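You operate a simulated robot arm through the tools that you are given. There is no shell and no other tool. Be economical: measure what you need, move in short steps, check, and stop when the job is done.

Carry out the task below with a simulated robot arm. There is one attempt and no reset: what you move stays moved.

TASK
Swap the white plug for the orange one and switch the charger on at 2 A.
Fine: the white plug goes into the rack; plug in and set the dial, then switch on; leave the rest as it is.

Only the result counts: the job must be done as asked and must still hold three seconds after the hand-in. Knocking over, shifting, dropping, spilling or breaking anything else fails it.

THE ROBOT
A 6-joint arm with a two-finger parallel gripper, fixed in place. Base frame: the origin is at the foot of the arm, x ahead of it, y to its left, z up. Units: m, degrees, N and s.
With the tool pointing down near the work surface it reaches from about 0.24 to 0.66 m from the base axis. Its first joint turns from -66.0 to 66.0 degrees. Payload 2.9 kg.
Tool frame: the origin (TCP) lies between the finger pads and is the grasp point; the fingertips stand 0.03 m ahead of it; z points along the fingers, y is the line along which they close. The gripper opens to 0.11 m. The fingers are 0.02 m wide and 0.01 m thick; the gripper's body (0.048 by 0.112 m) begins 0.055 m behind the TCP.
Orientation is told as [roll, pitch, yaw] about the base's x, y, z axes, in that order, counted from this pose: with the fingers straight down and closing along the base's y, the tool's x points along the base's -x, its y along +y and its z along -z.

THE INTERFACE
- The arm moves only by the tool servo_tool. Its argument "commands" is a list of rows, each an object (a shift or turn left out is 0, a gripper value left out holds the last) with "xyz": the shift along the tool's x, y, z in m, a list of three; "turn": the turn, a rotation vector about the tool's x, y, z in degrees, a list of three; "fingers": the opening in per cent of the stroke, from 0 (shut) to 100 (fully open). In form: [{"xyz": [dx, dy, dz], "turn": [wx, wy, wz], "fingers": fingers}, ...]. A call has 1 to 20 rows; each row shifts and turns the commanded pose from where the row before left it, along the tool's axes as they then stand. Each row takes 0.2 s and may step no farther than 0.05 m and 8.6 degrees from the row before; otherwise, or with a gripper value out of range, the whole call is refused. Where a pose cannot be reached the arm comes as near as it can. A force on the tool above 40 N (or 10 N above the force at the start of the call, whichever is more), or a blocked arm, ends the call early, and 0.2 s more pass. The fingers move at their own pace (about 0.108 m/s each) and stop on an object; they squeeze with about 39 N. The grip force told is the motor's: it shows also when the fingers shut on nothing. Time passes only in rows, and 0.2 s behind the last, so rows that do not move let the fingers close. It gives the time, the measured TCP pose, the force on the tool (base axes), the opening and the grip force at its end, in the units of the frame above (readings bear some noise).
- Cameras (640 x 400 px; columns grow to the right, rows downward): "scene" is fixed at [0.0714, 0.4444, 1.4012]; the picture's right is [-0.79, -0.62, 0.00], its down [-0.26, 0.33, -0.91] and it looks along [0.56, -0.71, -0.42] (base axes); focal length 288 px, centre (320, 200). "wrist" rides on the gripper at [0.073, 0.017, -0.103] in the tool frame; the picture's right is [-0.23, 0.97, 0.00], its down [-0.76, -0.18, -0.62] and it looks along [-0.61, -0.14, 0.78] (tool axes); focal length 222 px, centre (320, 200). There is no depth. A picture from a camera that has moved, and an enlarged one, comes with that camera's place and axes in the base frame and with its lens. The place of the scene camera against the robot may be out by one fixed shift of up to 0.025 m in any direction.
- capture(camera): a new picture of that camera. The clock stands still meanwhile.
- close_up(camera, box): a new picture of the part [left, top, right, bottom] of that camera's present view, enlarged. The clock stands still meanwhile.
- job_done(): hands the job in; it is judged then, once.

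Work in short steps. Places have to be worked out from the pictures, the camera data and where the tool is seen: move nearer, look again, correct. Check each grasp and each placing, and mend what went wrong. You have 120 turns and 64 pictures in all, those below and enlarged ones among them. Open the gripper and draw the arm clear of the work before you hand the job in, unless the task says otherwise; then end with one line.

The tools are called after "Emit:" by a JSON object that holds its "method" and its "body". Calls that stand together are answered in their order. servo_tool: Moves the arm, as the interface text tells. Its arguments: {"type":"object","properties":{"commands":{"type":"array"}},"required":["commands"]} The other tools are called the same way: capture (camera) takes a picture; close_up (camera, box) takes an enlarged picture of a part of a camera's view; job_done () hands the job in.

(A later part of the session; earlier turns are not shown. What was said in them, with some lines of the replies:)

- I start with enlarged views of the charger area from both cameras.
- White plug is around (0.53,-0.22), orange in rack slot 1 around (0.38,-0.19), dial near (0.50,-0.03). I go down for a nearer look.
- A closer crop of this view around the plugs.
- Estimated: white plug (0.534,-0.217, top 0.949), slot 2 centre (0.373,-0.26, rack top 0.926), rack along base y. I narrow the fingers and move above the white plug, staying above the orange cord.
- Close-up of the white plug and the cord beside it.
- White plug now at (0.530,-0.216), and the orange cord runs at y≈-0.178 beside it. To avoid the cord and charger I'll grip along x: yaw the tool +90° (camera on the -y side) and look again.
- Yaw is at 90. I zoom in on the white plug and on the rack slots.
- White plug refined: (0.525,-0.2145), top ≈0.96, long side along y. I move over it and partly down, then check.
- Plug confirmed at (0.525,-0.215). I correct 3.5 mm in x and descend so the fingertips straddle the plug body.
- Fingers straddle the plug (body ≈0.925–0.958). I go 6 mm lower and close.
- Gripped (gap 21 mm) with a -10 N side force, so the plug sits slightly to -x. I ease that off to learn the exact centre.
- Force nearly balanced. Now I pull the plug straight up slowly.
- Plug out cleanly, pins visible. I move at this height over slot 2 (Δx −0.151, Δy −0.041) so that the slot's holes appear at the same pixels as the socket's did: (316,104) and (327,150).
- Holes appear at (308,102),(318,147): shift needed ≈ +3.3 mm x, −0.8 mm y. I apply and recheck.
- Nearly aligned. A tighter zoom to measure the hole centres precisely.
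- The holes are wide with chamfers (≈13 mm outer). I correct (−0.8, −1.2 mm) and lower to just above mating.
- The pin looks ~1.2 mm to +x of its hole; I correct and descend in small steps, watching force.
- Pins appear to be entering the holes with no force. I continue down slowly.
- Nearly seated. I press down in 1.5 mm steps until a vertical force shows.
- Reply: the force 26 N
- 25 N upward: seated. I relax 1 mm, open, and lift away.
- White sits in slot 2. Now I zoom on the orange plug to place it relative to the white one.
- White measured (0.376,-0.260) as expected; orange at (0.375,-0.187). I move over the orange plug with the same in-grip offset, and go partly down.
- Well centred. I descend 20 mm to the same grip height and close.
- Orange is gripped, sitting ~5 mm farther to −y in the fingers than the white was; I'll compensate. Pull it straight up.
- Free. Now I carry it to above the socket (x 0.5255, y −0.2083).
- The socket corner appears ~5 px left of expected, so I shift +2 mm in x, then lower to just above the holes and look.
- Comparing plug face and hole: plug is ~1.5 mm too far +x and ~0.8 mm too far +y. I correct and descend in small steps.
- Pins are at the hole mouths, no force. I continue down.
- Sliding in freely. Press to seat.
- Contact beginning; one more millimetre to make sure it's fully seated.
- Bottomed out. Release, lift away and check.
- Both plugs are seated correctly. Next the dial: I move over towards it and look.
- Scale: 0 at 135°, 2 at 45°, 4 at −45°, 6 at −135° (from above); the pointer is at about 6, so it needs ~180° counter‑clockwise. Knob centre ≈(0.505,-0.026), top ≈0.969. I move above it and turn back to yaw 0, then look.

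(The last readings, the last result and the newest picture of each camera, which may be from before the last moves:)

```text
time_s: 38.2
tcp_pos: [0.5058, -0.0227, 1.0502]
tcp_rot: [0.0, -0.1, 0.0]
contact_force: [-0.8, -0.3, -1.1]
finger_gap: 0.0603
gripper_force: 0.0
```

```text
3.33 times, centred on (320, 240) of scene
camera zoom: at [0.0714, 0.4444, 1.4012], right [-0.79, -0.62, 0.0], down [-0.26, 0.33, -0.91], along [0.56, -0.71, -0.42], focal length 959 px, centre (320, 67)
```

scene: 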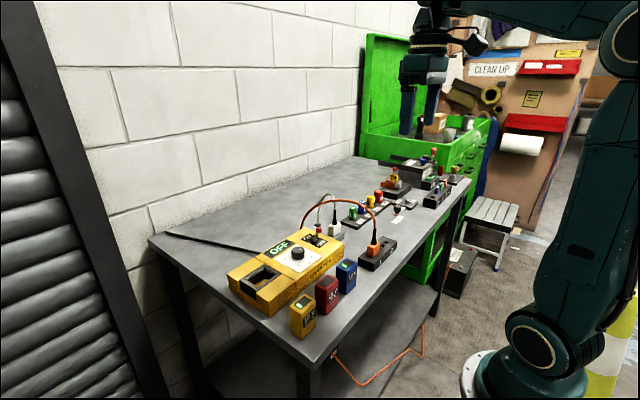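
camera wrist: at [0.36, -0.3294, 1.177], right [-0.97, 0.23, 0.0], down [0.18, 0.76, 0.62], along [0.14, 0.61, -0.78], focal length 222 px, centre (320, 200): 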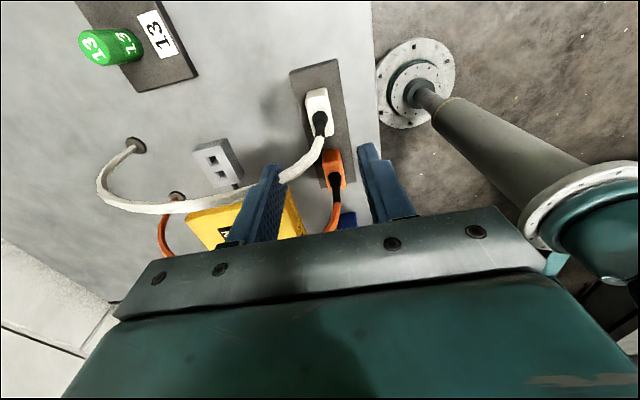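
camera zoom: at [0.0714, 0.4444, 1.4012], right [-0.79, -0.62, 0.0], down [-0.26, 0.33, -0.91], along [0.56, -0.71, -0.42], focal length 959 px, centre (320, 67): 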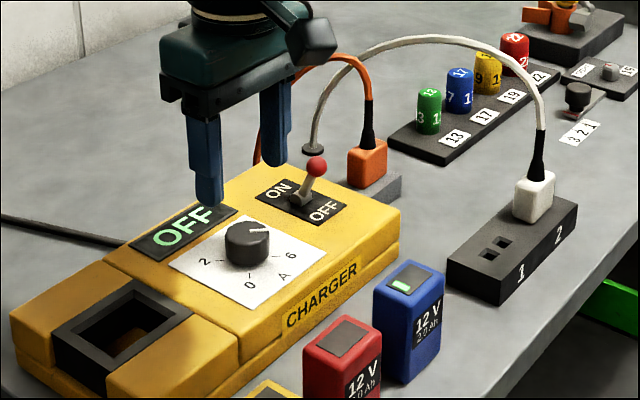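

Pointer ≈ 6. Knob is (+1, −1.6 mm) off the TCP axis. I correct and descend so the tips come to ≈0.96, beside the knob.

Emit:
{"method": "servo_tool", "body": {"commands": [{"xyz": [-0.001, -0.0016, 0.02]}, {"xyz": [0, 0, 0.02]}, {"xyz": [0, 0, 0.015]}, {"xyz": [0, 0, 0.005]}, {}, {}]}}

Emit:
{"method": "close_up", "body": {"camera": "wrist", "box": [220, 80, 420, 240]}}

Emit:
{"method": "close_up", "body": {"camera": "scene", "box": [260, 210, 350, 280]}}

```text
time_s: 39.6
tcp_pos: [0.5051, -0.0301, 0.9915]
tcp_rot: [-0.1, -0.1, -0.1]
contact_force: [0.6, -0.1, -0.8]
finger_gap: 0.0606
gripper_force: 0.1
```

```text
2.50 times, centred on (320, 160) of wrist
camera zoom: at [0.4337, -0.0128, 1.0933], right [0.23, 0.97, 0.0], down [0.76, -0.18, 0.63], along [0.61, -0.14, -0.78], focal length 555 px, centre (320, 300)
```

zoom: 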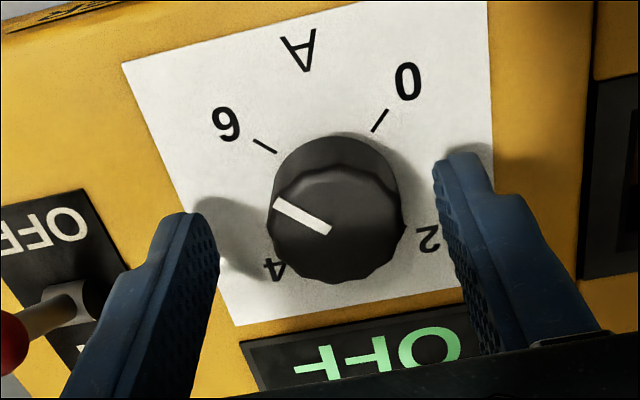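

```text
5.71 times, centred on (305, 245) of scene
camera zoom: at [0.0714, 0.4444, 1.4012], right [-0.79, -0.62, 0.0], down [-0.26, 0.33, -0.91], along [0.56, -0.71, -0.42], focal length 1644 px, centre (406, -57)
```

zoom: 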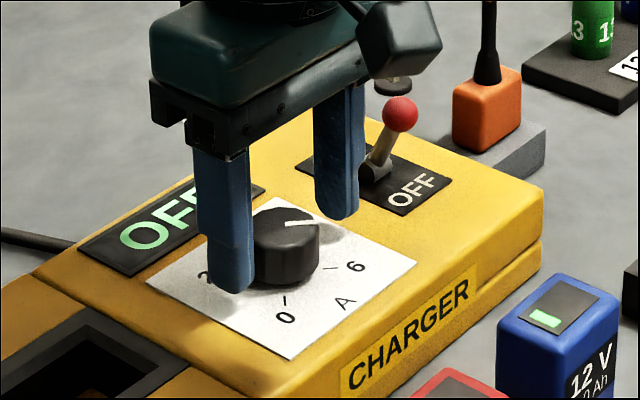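

Fingers straddle the knob; it looks ~4 mm toward +y of the TCP. I recentre, drop 3 mm and close gently.

Emit:
{"method": "servo_tool", "body": {"commands": [{"xyz": [0, 0.002, 0.0015]}, {"xyz": [0, 0.002, 0.0015]}, {}, {"fingers": 40}, {"fingers": 34}, {}]}}

Emit:
{"method": "close_up", "body": {"camera": "wrist", "box": [220, 80, 420, 240]}}

```text
time_s: 41.0
tcp_pos: [0.5062, -0.0248, 0.9888]
tcp_rot: [-0.1, -0.1, 0.0]
contact_force: [-0.3, -0.1, -0.5]
finger_gap: 0.0375
gripper_force: 0.0
```

```text
2.50 times, centred on (320, 160) of wrist
camera zoom: at [0.4342, -0.0087, 1.0914], right [0.23, 0.97, 0.0], down [0.76, -0.18, 0.63], along [0.61, -0.14, -0.78], focal length 555 px, centre (320, 300)
```

zoom: 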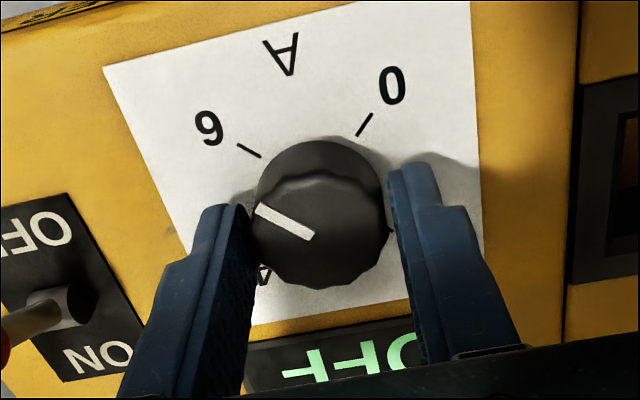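

Well centred. Close fully and read the forces.

Emit:
{"method": "servo_tool", "body": {"commands": [{"fingers": 20}, {"fingers": 0}, {}, {}]}}

```text
time_s: 42.0
tcp_pos: [0.5056, -0.0251, 0.9888]
tcp_rot: [-0.1, -0.1, 0.0]
contact_force: [-0.1, 1.9, 0.3]
finger_gap: 0.0332
gripper_force: 45.0
```

Firm and nearly force‑free. Turn 90° counter‑clockwise.

Emit:
{"method": "servo_tool", "body": {"commands": [{"turn": [0, 0, -8.1818]}, {"turn": [0, 0, -8.1818]}, {"turn": [0, 0, -8.1818]}, {"turn": [0, 0, -8.1818]}, {"turn": [0, 0, -8.1818]}, {"turn": [0, 0, -8.1818]}, {"turn": [0, 0, -8.1818]}, {"turn": [0, 0, -8.1818]}, {"turn": [0, 0, -8.1818]}, {"turn": [0, 0, -8.1818]}, {"turn": [0, 0, -8.1818]}, {}, {}]}}

Emit:
{"method": "close_up", "body": {"camera": "wrist", "box": [220, 80, 420, 240]}}

```text
time_s: 44.8
tcp_pos: [0.504, -0.0236, 0.9881]
tcp_rot: [0.0, 0.1, 90.0]
contact_force: [-22.8, 6.5, 31.9]
finger_gap: 0.0332
gripper_force: 44.7
```

```text
2.50 times, centred on (320, 160) of wrist
camera zoom: at [0.4889, -0.0965, 1.0916], right [-0.97, 0.23, 0.0], down [0.18, 0.76, 0.62], along [0.14, 0.61, -0.78], focal length 555 px, centre (320, 300)
```

zoom: 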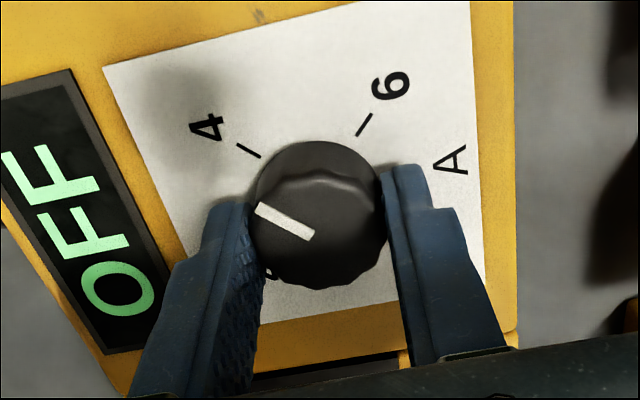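

The knob turned 90° (pointer now at 4). Some side force built up, so I relax by ~1 mm and then continue turning if the force drops.

Emit:
{"method": "servo_tool", "body": {"commands": [{"xyz": [0, 0.001, -0.001]}, {}, {}]}}

```text
time_s: 45.6
tcp_pos: [0.5052, -0.0232, 0.9888]
tcp_rot: [0.1, 0.0, 90.1]
contact_force: [-20.9, 15.9, 21.1]
finger_gap: 0.0332
gripper_force: 45.0
```

Force is falling; I relax further in the same directions.

Emit:
{"method": "servo_tool", "body": {"commands": [{"xyz": [-0.001, 0.0015, -0.0015]}, {}, {}]}}

```text
time_s: 46.4
tcp_pos: [0.5051, -0.0232, 0.9887]
tcp_rot: [0.1, 0.0, 90.0]
contact_force: [-1.6, 12.4, -12.7]
finger_gap: 0.0329
gripper_force: 45.6
```

Forces are small. I trim and continue turning another 45°.

Emit:
{"method": "servo_tool", "body": {"commands": [{"xyz": [-0.001, 0, 0.0005]}, {"turn": [0, 0, -8.1]}, {"turn": [0, 0, -8.1]}, {"turn": [0, 0, -8.1]}, {"turn": [0, 0, -8.1]}, {"turn": [0, 0, -8.1]}, {}]}}

```text
time_s: 48.0
tcp_pos: [0.5041, -0.0249, 0.9894]
tcp_rot: [0.0, 0.1, 130.5]
contact_force: [-4.8, -12.0, -24.2]
finger_gap: 0.0331
gripper_force: 45.5
```

Reached yaw 130 fine. I trim height and turn the remaining 49.5°.

Emit:
{"method": "servo_tool", "body": {"commands": [{"xyz": [0, 0, 0.001]}, {"turn": [0, 0, -8.25]}, {"turn": [0, 0, -8.25]}, {"turn": [0, 0, -8.25]}, {"turn": [0, 0, -8.25]}, {"turn": [0, 0, -8.25]}, {"turn": [0, 0, -8.25]}, {}, {}]}}

Emit:
{"method": "close_up", "body": {"camera": "wrist", "box": [220, 80, 420, 240]}}

```text
time_s: 49.4
tcp_pos: [0.5034, -0.0239, 0.988]
tcp_rot: [0.3, 0.1, 168.7]
contact_force: [0.3, -5.8, 1.2]
finger_gap: 0.0332
gripper_force: 45.0
out of reach, approached as far as the arm can: row 6, 7
stopped in row 7: the force on the tool passed its limit (the readings are from after the stop); the commanded pose is now the measured one
```

```text
2.50 times, centred on (320, 160) of wrist
camera zoom: at [0.5716, -0.0551, 1.0919], right [-0.41, -0.91, 0.01], down [-0.71, 0.33, 0.62], along [-0.57, 0.25, -0.78], focal length 555 px, centre (320, 300)
```

zoom: 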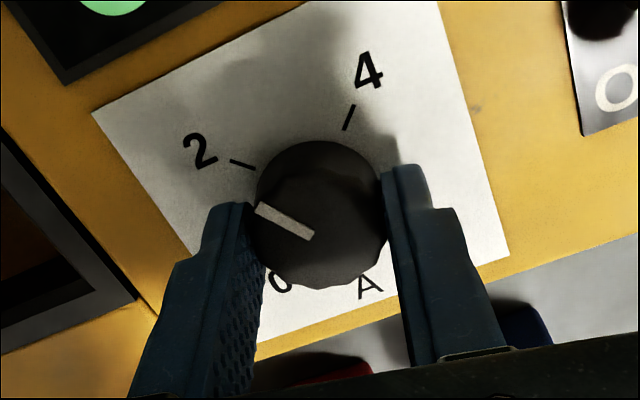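

J6 limit at yaw 168.7; the pointer is now ≈10.5° short of 2. I open, back off by 48.7° and inspect before regripping.

Emit:
{"method": "servo_tool", "body": {"commands": [{"fingers": 48}, {}, {}, {"turn": [0, 0, 8.12]}, {"turn": [0, 0, 8.12]}, {"turn": [0, 0, 8.12]}, {"turn": [0, 0, 8.12]}, {"turn": [0, 0, 8.12]}, {"turn": [0, 0, 8.12]}, {}, {}]}}

Emit:
{"method": "close_up", "body": {"camera": "wrist", "box": [220, 80, 420, 240]}}

```text
time_s: 51.8
tcp_pos: [0.5023, -0.0225, 0.9898]
tcp_rot: [0.0, 0.4, 120.2]
contact_force: [0.2, 0.4, 0.4]
finger_gap: 0.053
gripper_force: 0.1
```

```text
2.50 times, centred on (320, 160) of wrist
camera zoom: at [0.525, -0.0947, 1.0925], right [-0.96, -0.29, 0.0], down [-0.23, 0.75, 0.62], along [-0.18, 0.59, -0.79], focal length 555 px, centre (320, 300)
```

zoom: 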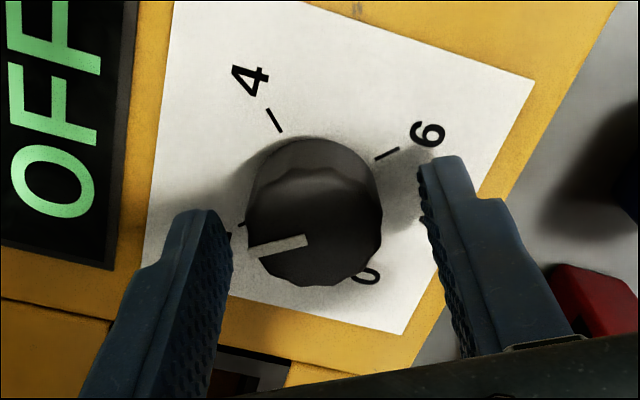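

Pointer reads ~12–15° short of 2. I close on the knob and turn 12.5° further.

Emit:
{"method": "servo_tool", "body": {"commands": [{"fingers": 30}, {"fingers": 0}, {}, {}, {"turn": [0, 0, -6.25]}, {"turn": [0, 0, -6.25]}, {}, {}]}}

Emit:
{"method": "close_up", "body": {"camera": "wrist", "box": [220, 80, 420, 240]}}

```text
time_s: 53.6
tcp_pos: [0.5037, -0.0242, 0.9898]
tcp_rot: [0.0, 0.4, 132.7]
contact_force: [13.2, 2.9, -6.8]
finger_gap: 0.0333
gripper_force: 45.3
```

```text
2.50 times, centred on (320, 160) of wrist
camera zoom: at [0.5404, -0.088, 1.0926], right [-0.87, -0.49, 0.0], down [-0.39, 0.68, 0.62], along [-0.3, 0.54, -0.79], focal length 555 px, centre (320, 300)
```

zoom: 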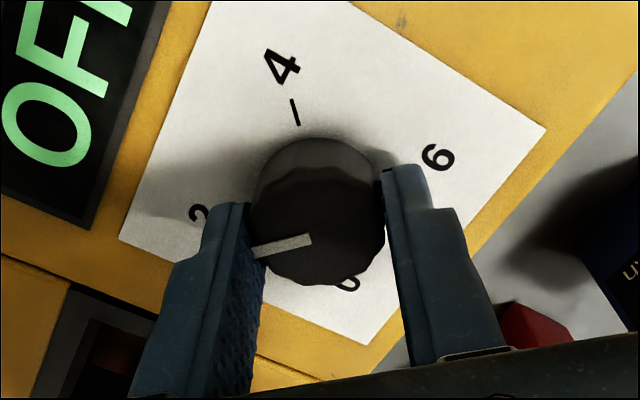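

Pointer now ≈402.7° vs target ≈405°. I add 2.5°, release, rise and look from farther above.

Emit:
{"method": "servo_tool", "body": {"commands": [{"turn": [0, 0, -2.5]}, {}, {"fingers": 50}, {}, {}, {"xyz": [0, 0, -0.03]}, {"xyz": [0, 0, -0.04]}, {"turn": [0, 0, 8.5]}, {"turn": [0, 0, 8.5]}, {"turn": [0, 0, 8.5]}, {"turn": [0, 0, 8.5]}, {"turn": [0, 0, 8.5]}, {}, {}]}}

Emit:
{"method": "close_up", "body": {"camera": "wrist", "box": [260, 60, 400, 180]}}

Emit:
{"method": "close_up", "body": {"camera": "scene", "box": [260, 210, 350, 280]}}

```text
time_s: 56.6
tcp_pos: [0.5024, -0.0243, 1.058]
tcp_rot: [-0.1, 0.3, 92.7]
contact_force: [-0.5, 0.2, 0.4]
finger_gap: 0.0548
gripper_force: 0.1
```

```text
3.33 times, centred on (330, 120) of wrist
camera zoom: at [0.49, -0.0963, 1.1623], right [-0.98, 0.18, 0.0], down [0.14, 0.77, 0.62], along [0.12, 0.61, -0.79], focal length 740 px, centre (287, 467)
```

zoom: 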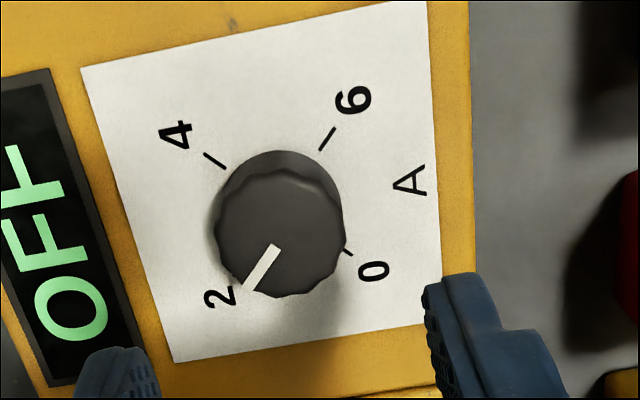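

```text
5.71 times, centred on (305, 245) of scene
camera zoom: at [0.0714, 0.4444, 1.4012], right [-0.79, -0.62, 0.0], down [-0.26, 0.33, -0.91], along [0.56, -0.71, -0.42], focal length 1644 px, centre (406, -57)
```

zoom: 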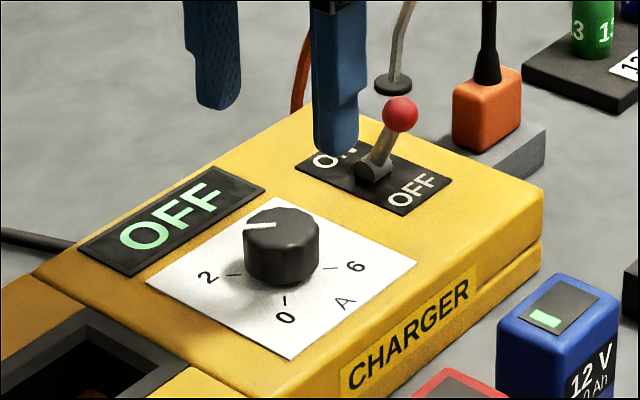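

Pointer looks very near 2. I take sharper zooms to measure the angle.

Emit:
{"method": "close_up", "body": {"camera": "wrist", "box": [295, 95, 345, 155]}}

Emit:
{"method": "close_up", "body": {"camera": "scene", "box": [285, 235, 325, 270]}}

```text
6.67 times, centred on (320, 125) of wrist
camera zoom: at [0.49, -0.0963, 1.1623], right [-0.98, 0.18, 0.0], down [0.14, 0.77, 0.62], along [0.12, 0.61, -0.79], focal length 1481 px, centre (320, 700)
```

zoom: 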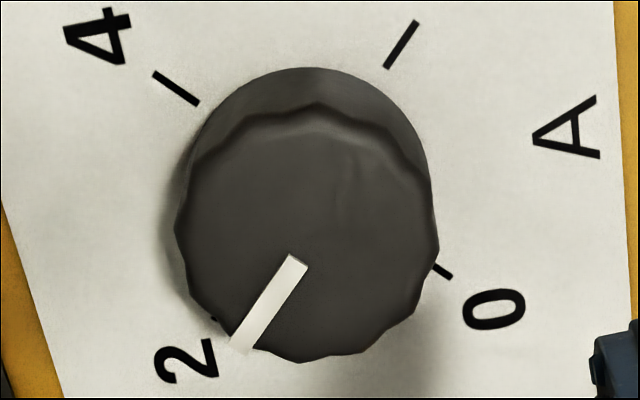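

```text
11.43 times, centred on (305, 252) of scene
camera zoom: at [0.0714, 0.4444, 1.4012], right [-0.79, -0.62, 0.0], down [-0.26, 0.33, -0.91], along [0.56, -0.71, -0.42], focal length 3288 px, centre (491, -400)
```

zoom: 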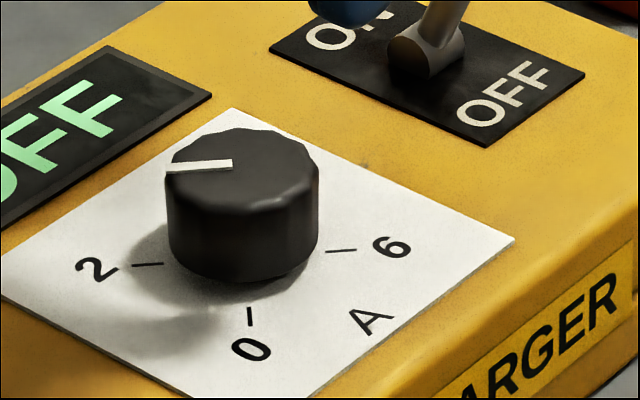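

The pointer is within ~1° of the 2 mark. Now the switch: ball at ≈(0.508,-0.115,0.987), pivot x≈0.527, ON toward +x. I close the fingers and go to its −x side.

Emit:
{"method": "servo_tool", "body": {"commands": [{"xyz": [0, 0, 0], "turn": [0, 0, 2.7], "fingers": 0}, {"xyz": [0, 0.0324, 0]}, {"xyz": [0.03, 0, 0]}, {"xyz": [0.03, 0, 0]}, {"xyz": [0.031, 0, 0]}, {}, {}]}}

Emit:
{"method": "close_up", "body": {"camera": "wrist", "box": [220, 60, 420, 240]}}

Emit:
{"method": "close_up", "body": {"camera": "scene", "box": [270, 190, 370, 270]}}

```text
time_s: 58.2
tcp_pos: [0.4698, -0.1142, 1.0609]
tcp_rot: [-0.1, 0.3, 90.0]
contact_force: [0.1, -0.1, 0.2]
finger_gap: 0.0
gripper_force: 37.8
```

```text
2.22 times, centred on (320, 150) of wrist
camera zoom: at [0.4528, -0.1867, 1.163], right [-0.97, 0.23, 0.0], down [0.18, 0.77, 0.62], along [0.14, 0.6, -0.79], focal length 494 px, centre (320, 311)
```

zoom: 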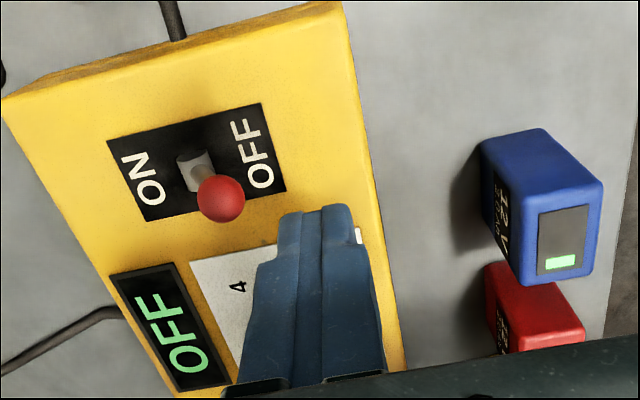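

```text
5.00 times, centred on (320, 230) of scene
camera zoom: at [0.0714, 0.4444, 1.4012], right [-0.79, -0.62, 0.0], down [-0.26, 0.33, -0.91], along [0.56, -0.71, -0.42], focal length 1438 px, centre (320, 50)
```

zoom: 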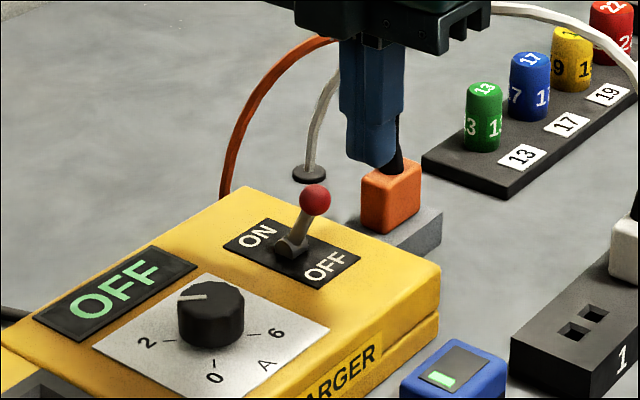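

Ball confirmed at (0.509,-0.113). I lower the closed fingers beside it (tips ≈0.98) and push toward +x in small steps.

Emit:
{"method": "servo_tool", "body": {"commands": [{"xyz": [0, 0, 0.03]}, {"xyz": [0, 0, 0.02]}, {}, {"xyz": [0, -0.01, 0]}, {"xyz": [0, -0.008, 0]}, {"xyz": [0, -0.006, 0]}, {"xyz": [0, -0.006, 0]}, {"xyz": [0, -0.006, 0]}, {}]}}

Emit:
{"method": "close_up", "body": {"camera": "scene", "box": [270, 190, 370, 270]}}

```text
time_s: 60.2
tcp_pos: [0.5072, -0.1148, 1.0097]
tcp_rot: [-0.1, 0.3, 90.0]
contact_force: [1.0, 0.1, 0.3]
finger_gap: 0.0
gripper_force: 37.7
```

```text
5.00 times, centred on (320, 230) of scene
camera zoom: at [0.0714, 0.4444, 1.4012], right [-0.79, -0.62, 0.0], down [-0.26, 0.33, -0.91], along [0.56, -0.71, -0.42], focal length 1438 px, centre (320, 50)
```

zoom: 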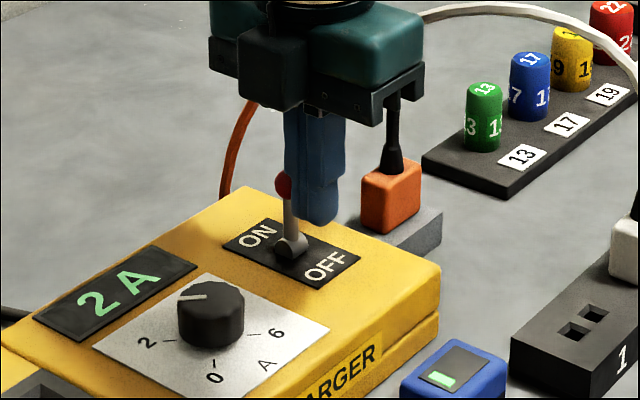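

The display already shows "2 A" with the lever just past middle. I push it fully to ON.

Emit:
{"method": "servo_tool", "body": {"commands": [{"xyz": [0, -0.006, 0]}, {"xyz": [0, -0.006, 0]}, {"xyz": [0, -0.005, 0]}, {"xyz": [0, -0.004, 0]}, {}]}}

Emit:
{"method": "close_up", "body": {"camera": "scene", "box": [270, 190, 370, 270]}}

```text
time_s: 61.3
tcp_pos: [0.5238, -0.115, 1.0107]
tcp_rot: [0.9, 0.2, 89.8]
contact_force: [-11.9, 0.3, 8.0]
finger_gap: 0.0001
gripper_force: 37.8
stopped in row 5: the force on the tool passed its limit (the readings are from after the stop); the commanded pose is now the measured one
```

```text
5.00 times, centred on (320, 230) of scene
camera zoom: at [0.0709, 0.4445, 1.4012], right [-0.79, -0.62, 0.0], down [-0.26, 0.33, -0.91], along [0.56, -0.71, -0.42], focal length 1438 px, centre (320, 50)
```

zoom: 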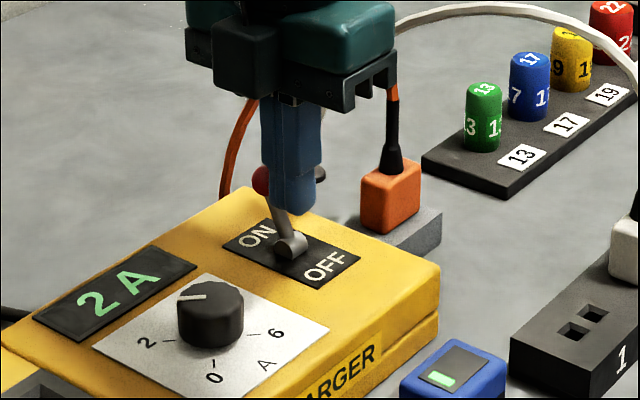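

Switch is at its ON stop. I back off toward −x, then rise, open the gripper and move clear.

Emit:
{"method": "servo_tool", "body": {"commands": [{"xyz": [0, 0.006, 0]}, {"xyz": [0, 0.015, 0]}, {"xyz": [0, 0.02, -0.01]}, {"xyz": [0, 0, -0.05]}, {"xyz": [0, 0, -0.05], "fingers": 50}, {"xyz": [0, 0.04, -0.05]}, {"xyz": [0, 0.04, -0.04]}, {}, {}, {}]}}

Emit:
{"method": "capture", "body": {"camera": "scene"}}

Emit:
{"method": "close_up", "body": {"camera": "scene", "box": [230, 170, 410, 300]}}

```text
refused: row 6 steps farther than a row can; nothing moved
```

```text
6 pictures are left
```

scene: 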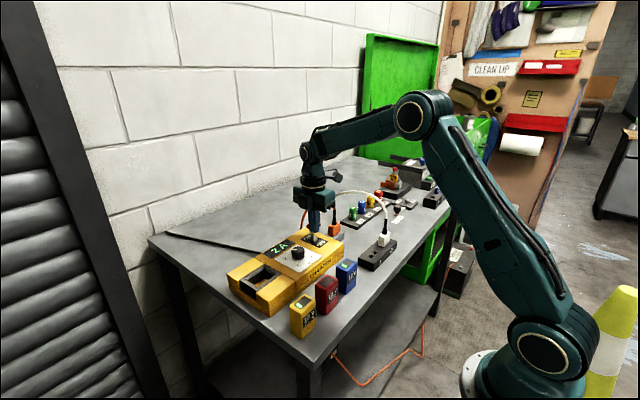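

```text
3.08 times, centred on (320, 235) of scene
camera zoom: at [0.0709, 0.4445, 1.4012], right [-0.79, -0.62, 0.0], down [-0.26, 0.33, -0.91], along [0.56, -0.71, -0.42], focal length 885 px, centre (320, 92)
```

zoom: 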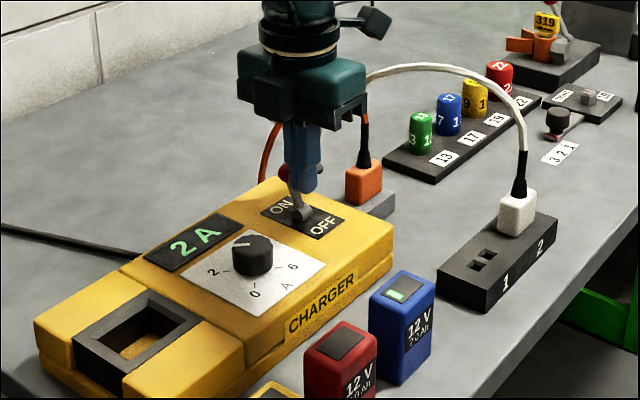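

The call was refused for a too‑long row; I retry with shorter steps.

Emit:
{"method": "servo_tool", "body": {"commands": [{"xyz": [0, 0.006, 0]}, {"xyz": [0, 0.015, 0]}, {"xyz": [0, 0.02, -0.01]}, {"xyz": [0, 0, -0.045]}, {"xyz": [0, 0, -0.045], "fingers": 50}, {"xyz": [0, 0.03, -0.035]}, {"xyz": [0, 0.03, -0.035]}, {"xyz": [0, 0.03, -0.035]}, {}, {}, {}]}}

Emit:
{"method": "close_up", "body": {"camera": "scene", "box": [230, 170, 410, 300]}}

Emit:
{"method": "capture", "body": {"camera": "wrist"}}

```text
time_s: 63.7
tcp_pos: [0.3953, -0.1159, 1.217]
tcp_rot: [0.8, 0.1, 89.8]
contact_force: [0.6, -0.2, 0.4]
finger_gap: 0.0549
gripper_force: 0.0
```

```text
3.08 times, centred on (320, 235) of scene
camera zoom: at [0.0714, 0.4444, 1.4012], right [-0.79, -0.62, 0.0], down [-0.26, 0.33, -0.91], along [0.56, -0.71, -0.42], focal length 885 px, centre (320, 92)
```

zoom: 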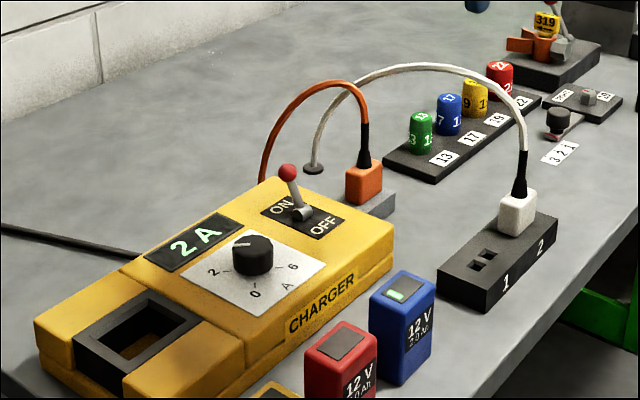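

```text
3 pictures are left
camera wrist: at [0.3796, -0.1886, 1.321], right [-0.97, 0.23, 0.01], down [0.19, 0.76, 0.62], along [0.13, 0.6, -0.79], focal length 222 px, centre (320, 200)
```

wrist: 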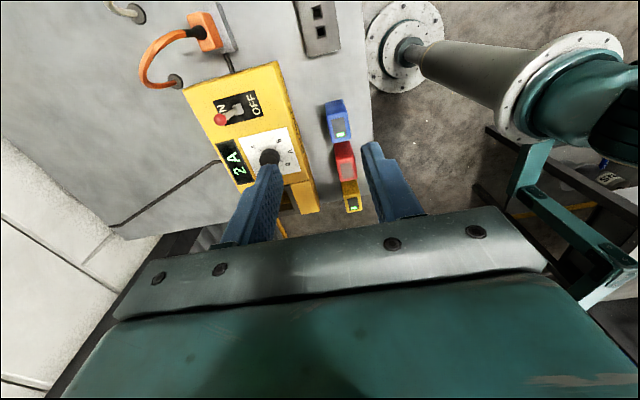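

Everything is as asked: orange plug in the socket, white plug in rack slot 2, the dial at 2, the switch ON and the display showing "2 A". The arm is clear and the gripper open, so I hand it in.

Emit:
{"method": "job_done", "body": {}}

```text
The job is handed in.
```

The white plug is now in rack slot 2 and the orange plug is in the charger's socket; the dial is on 2, the charger is on showing "2 A", and nothing else looked moved in the last pictures.
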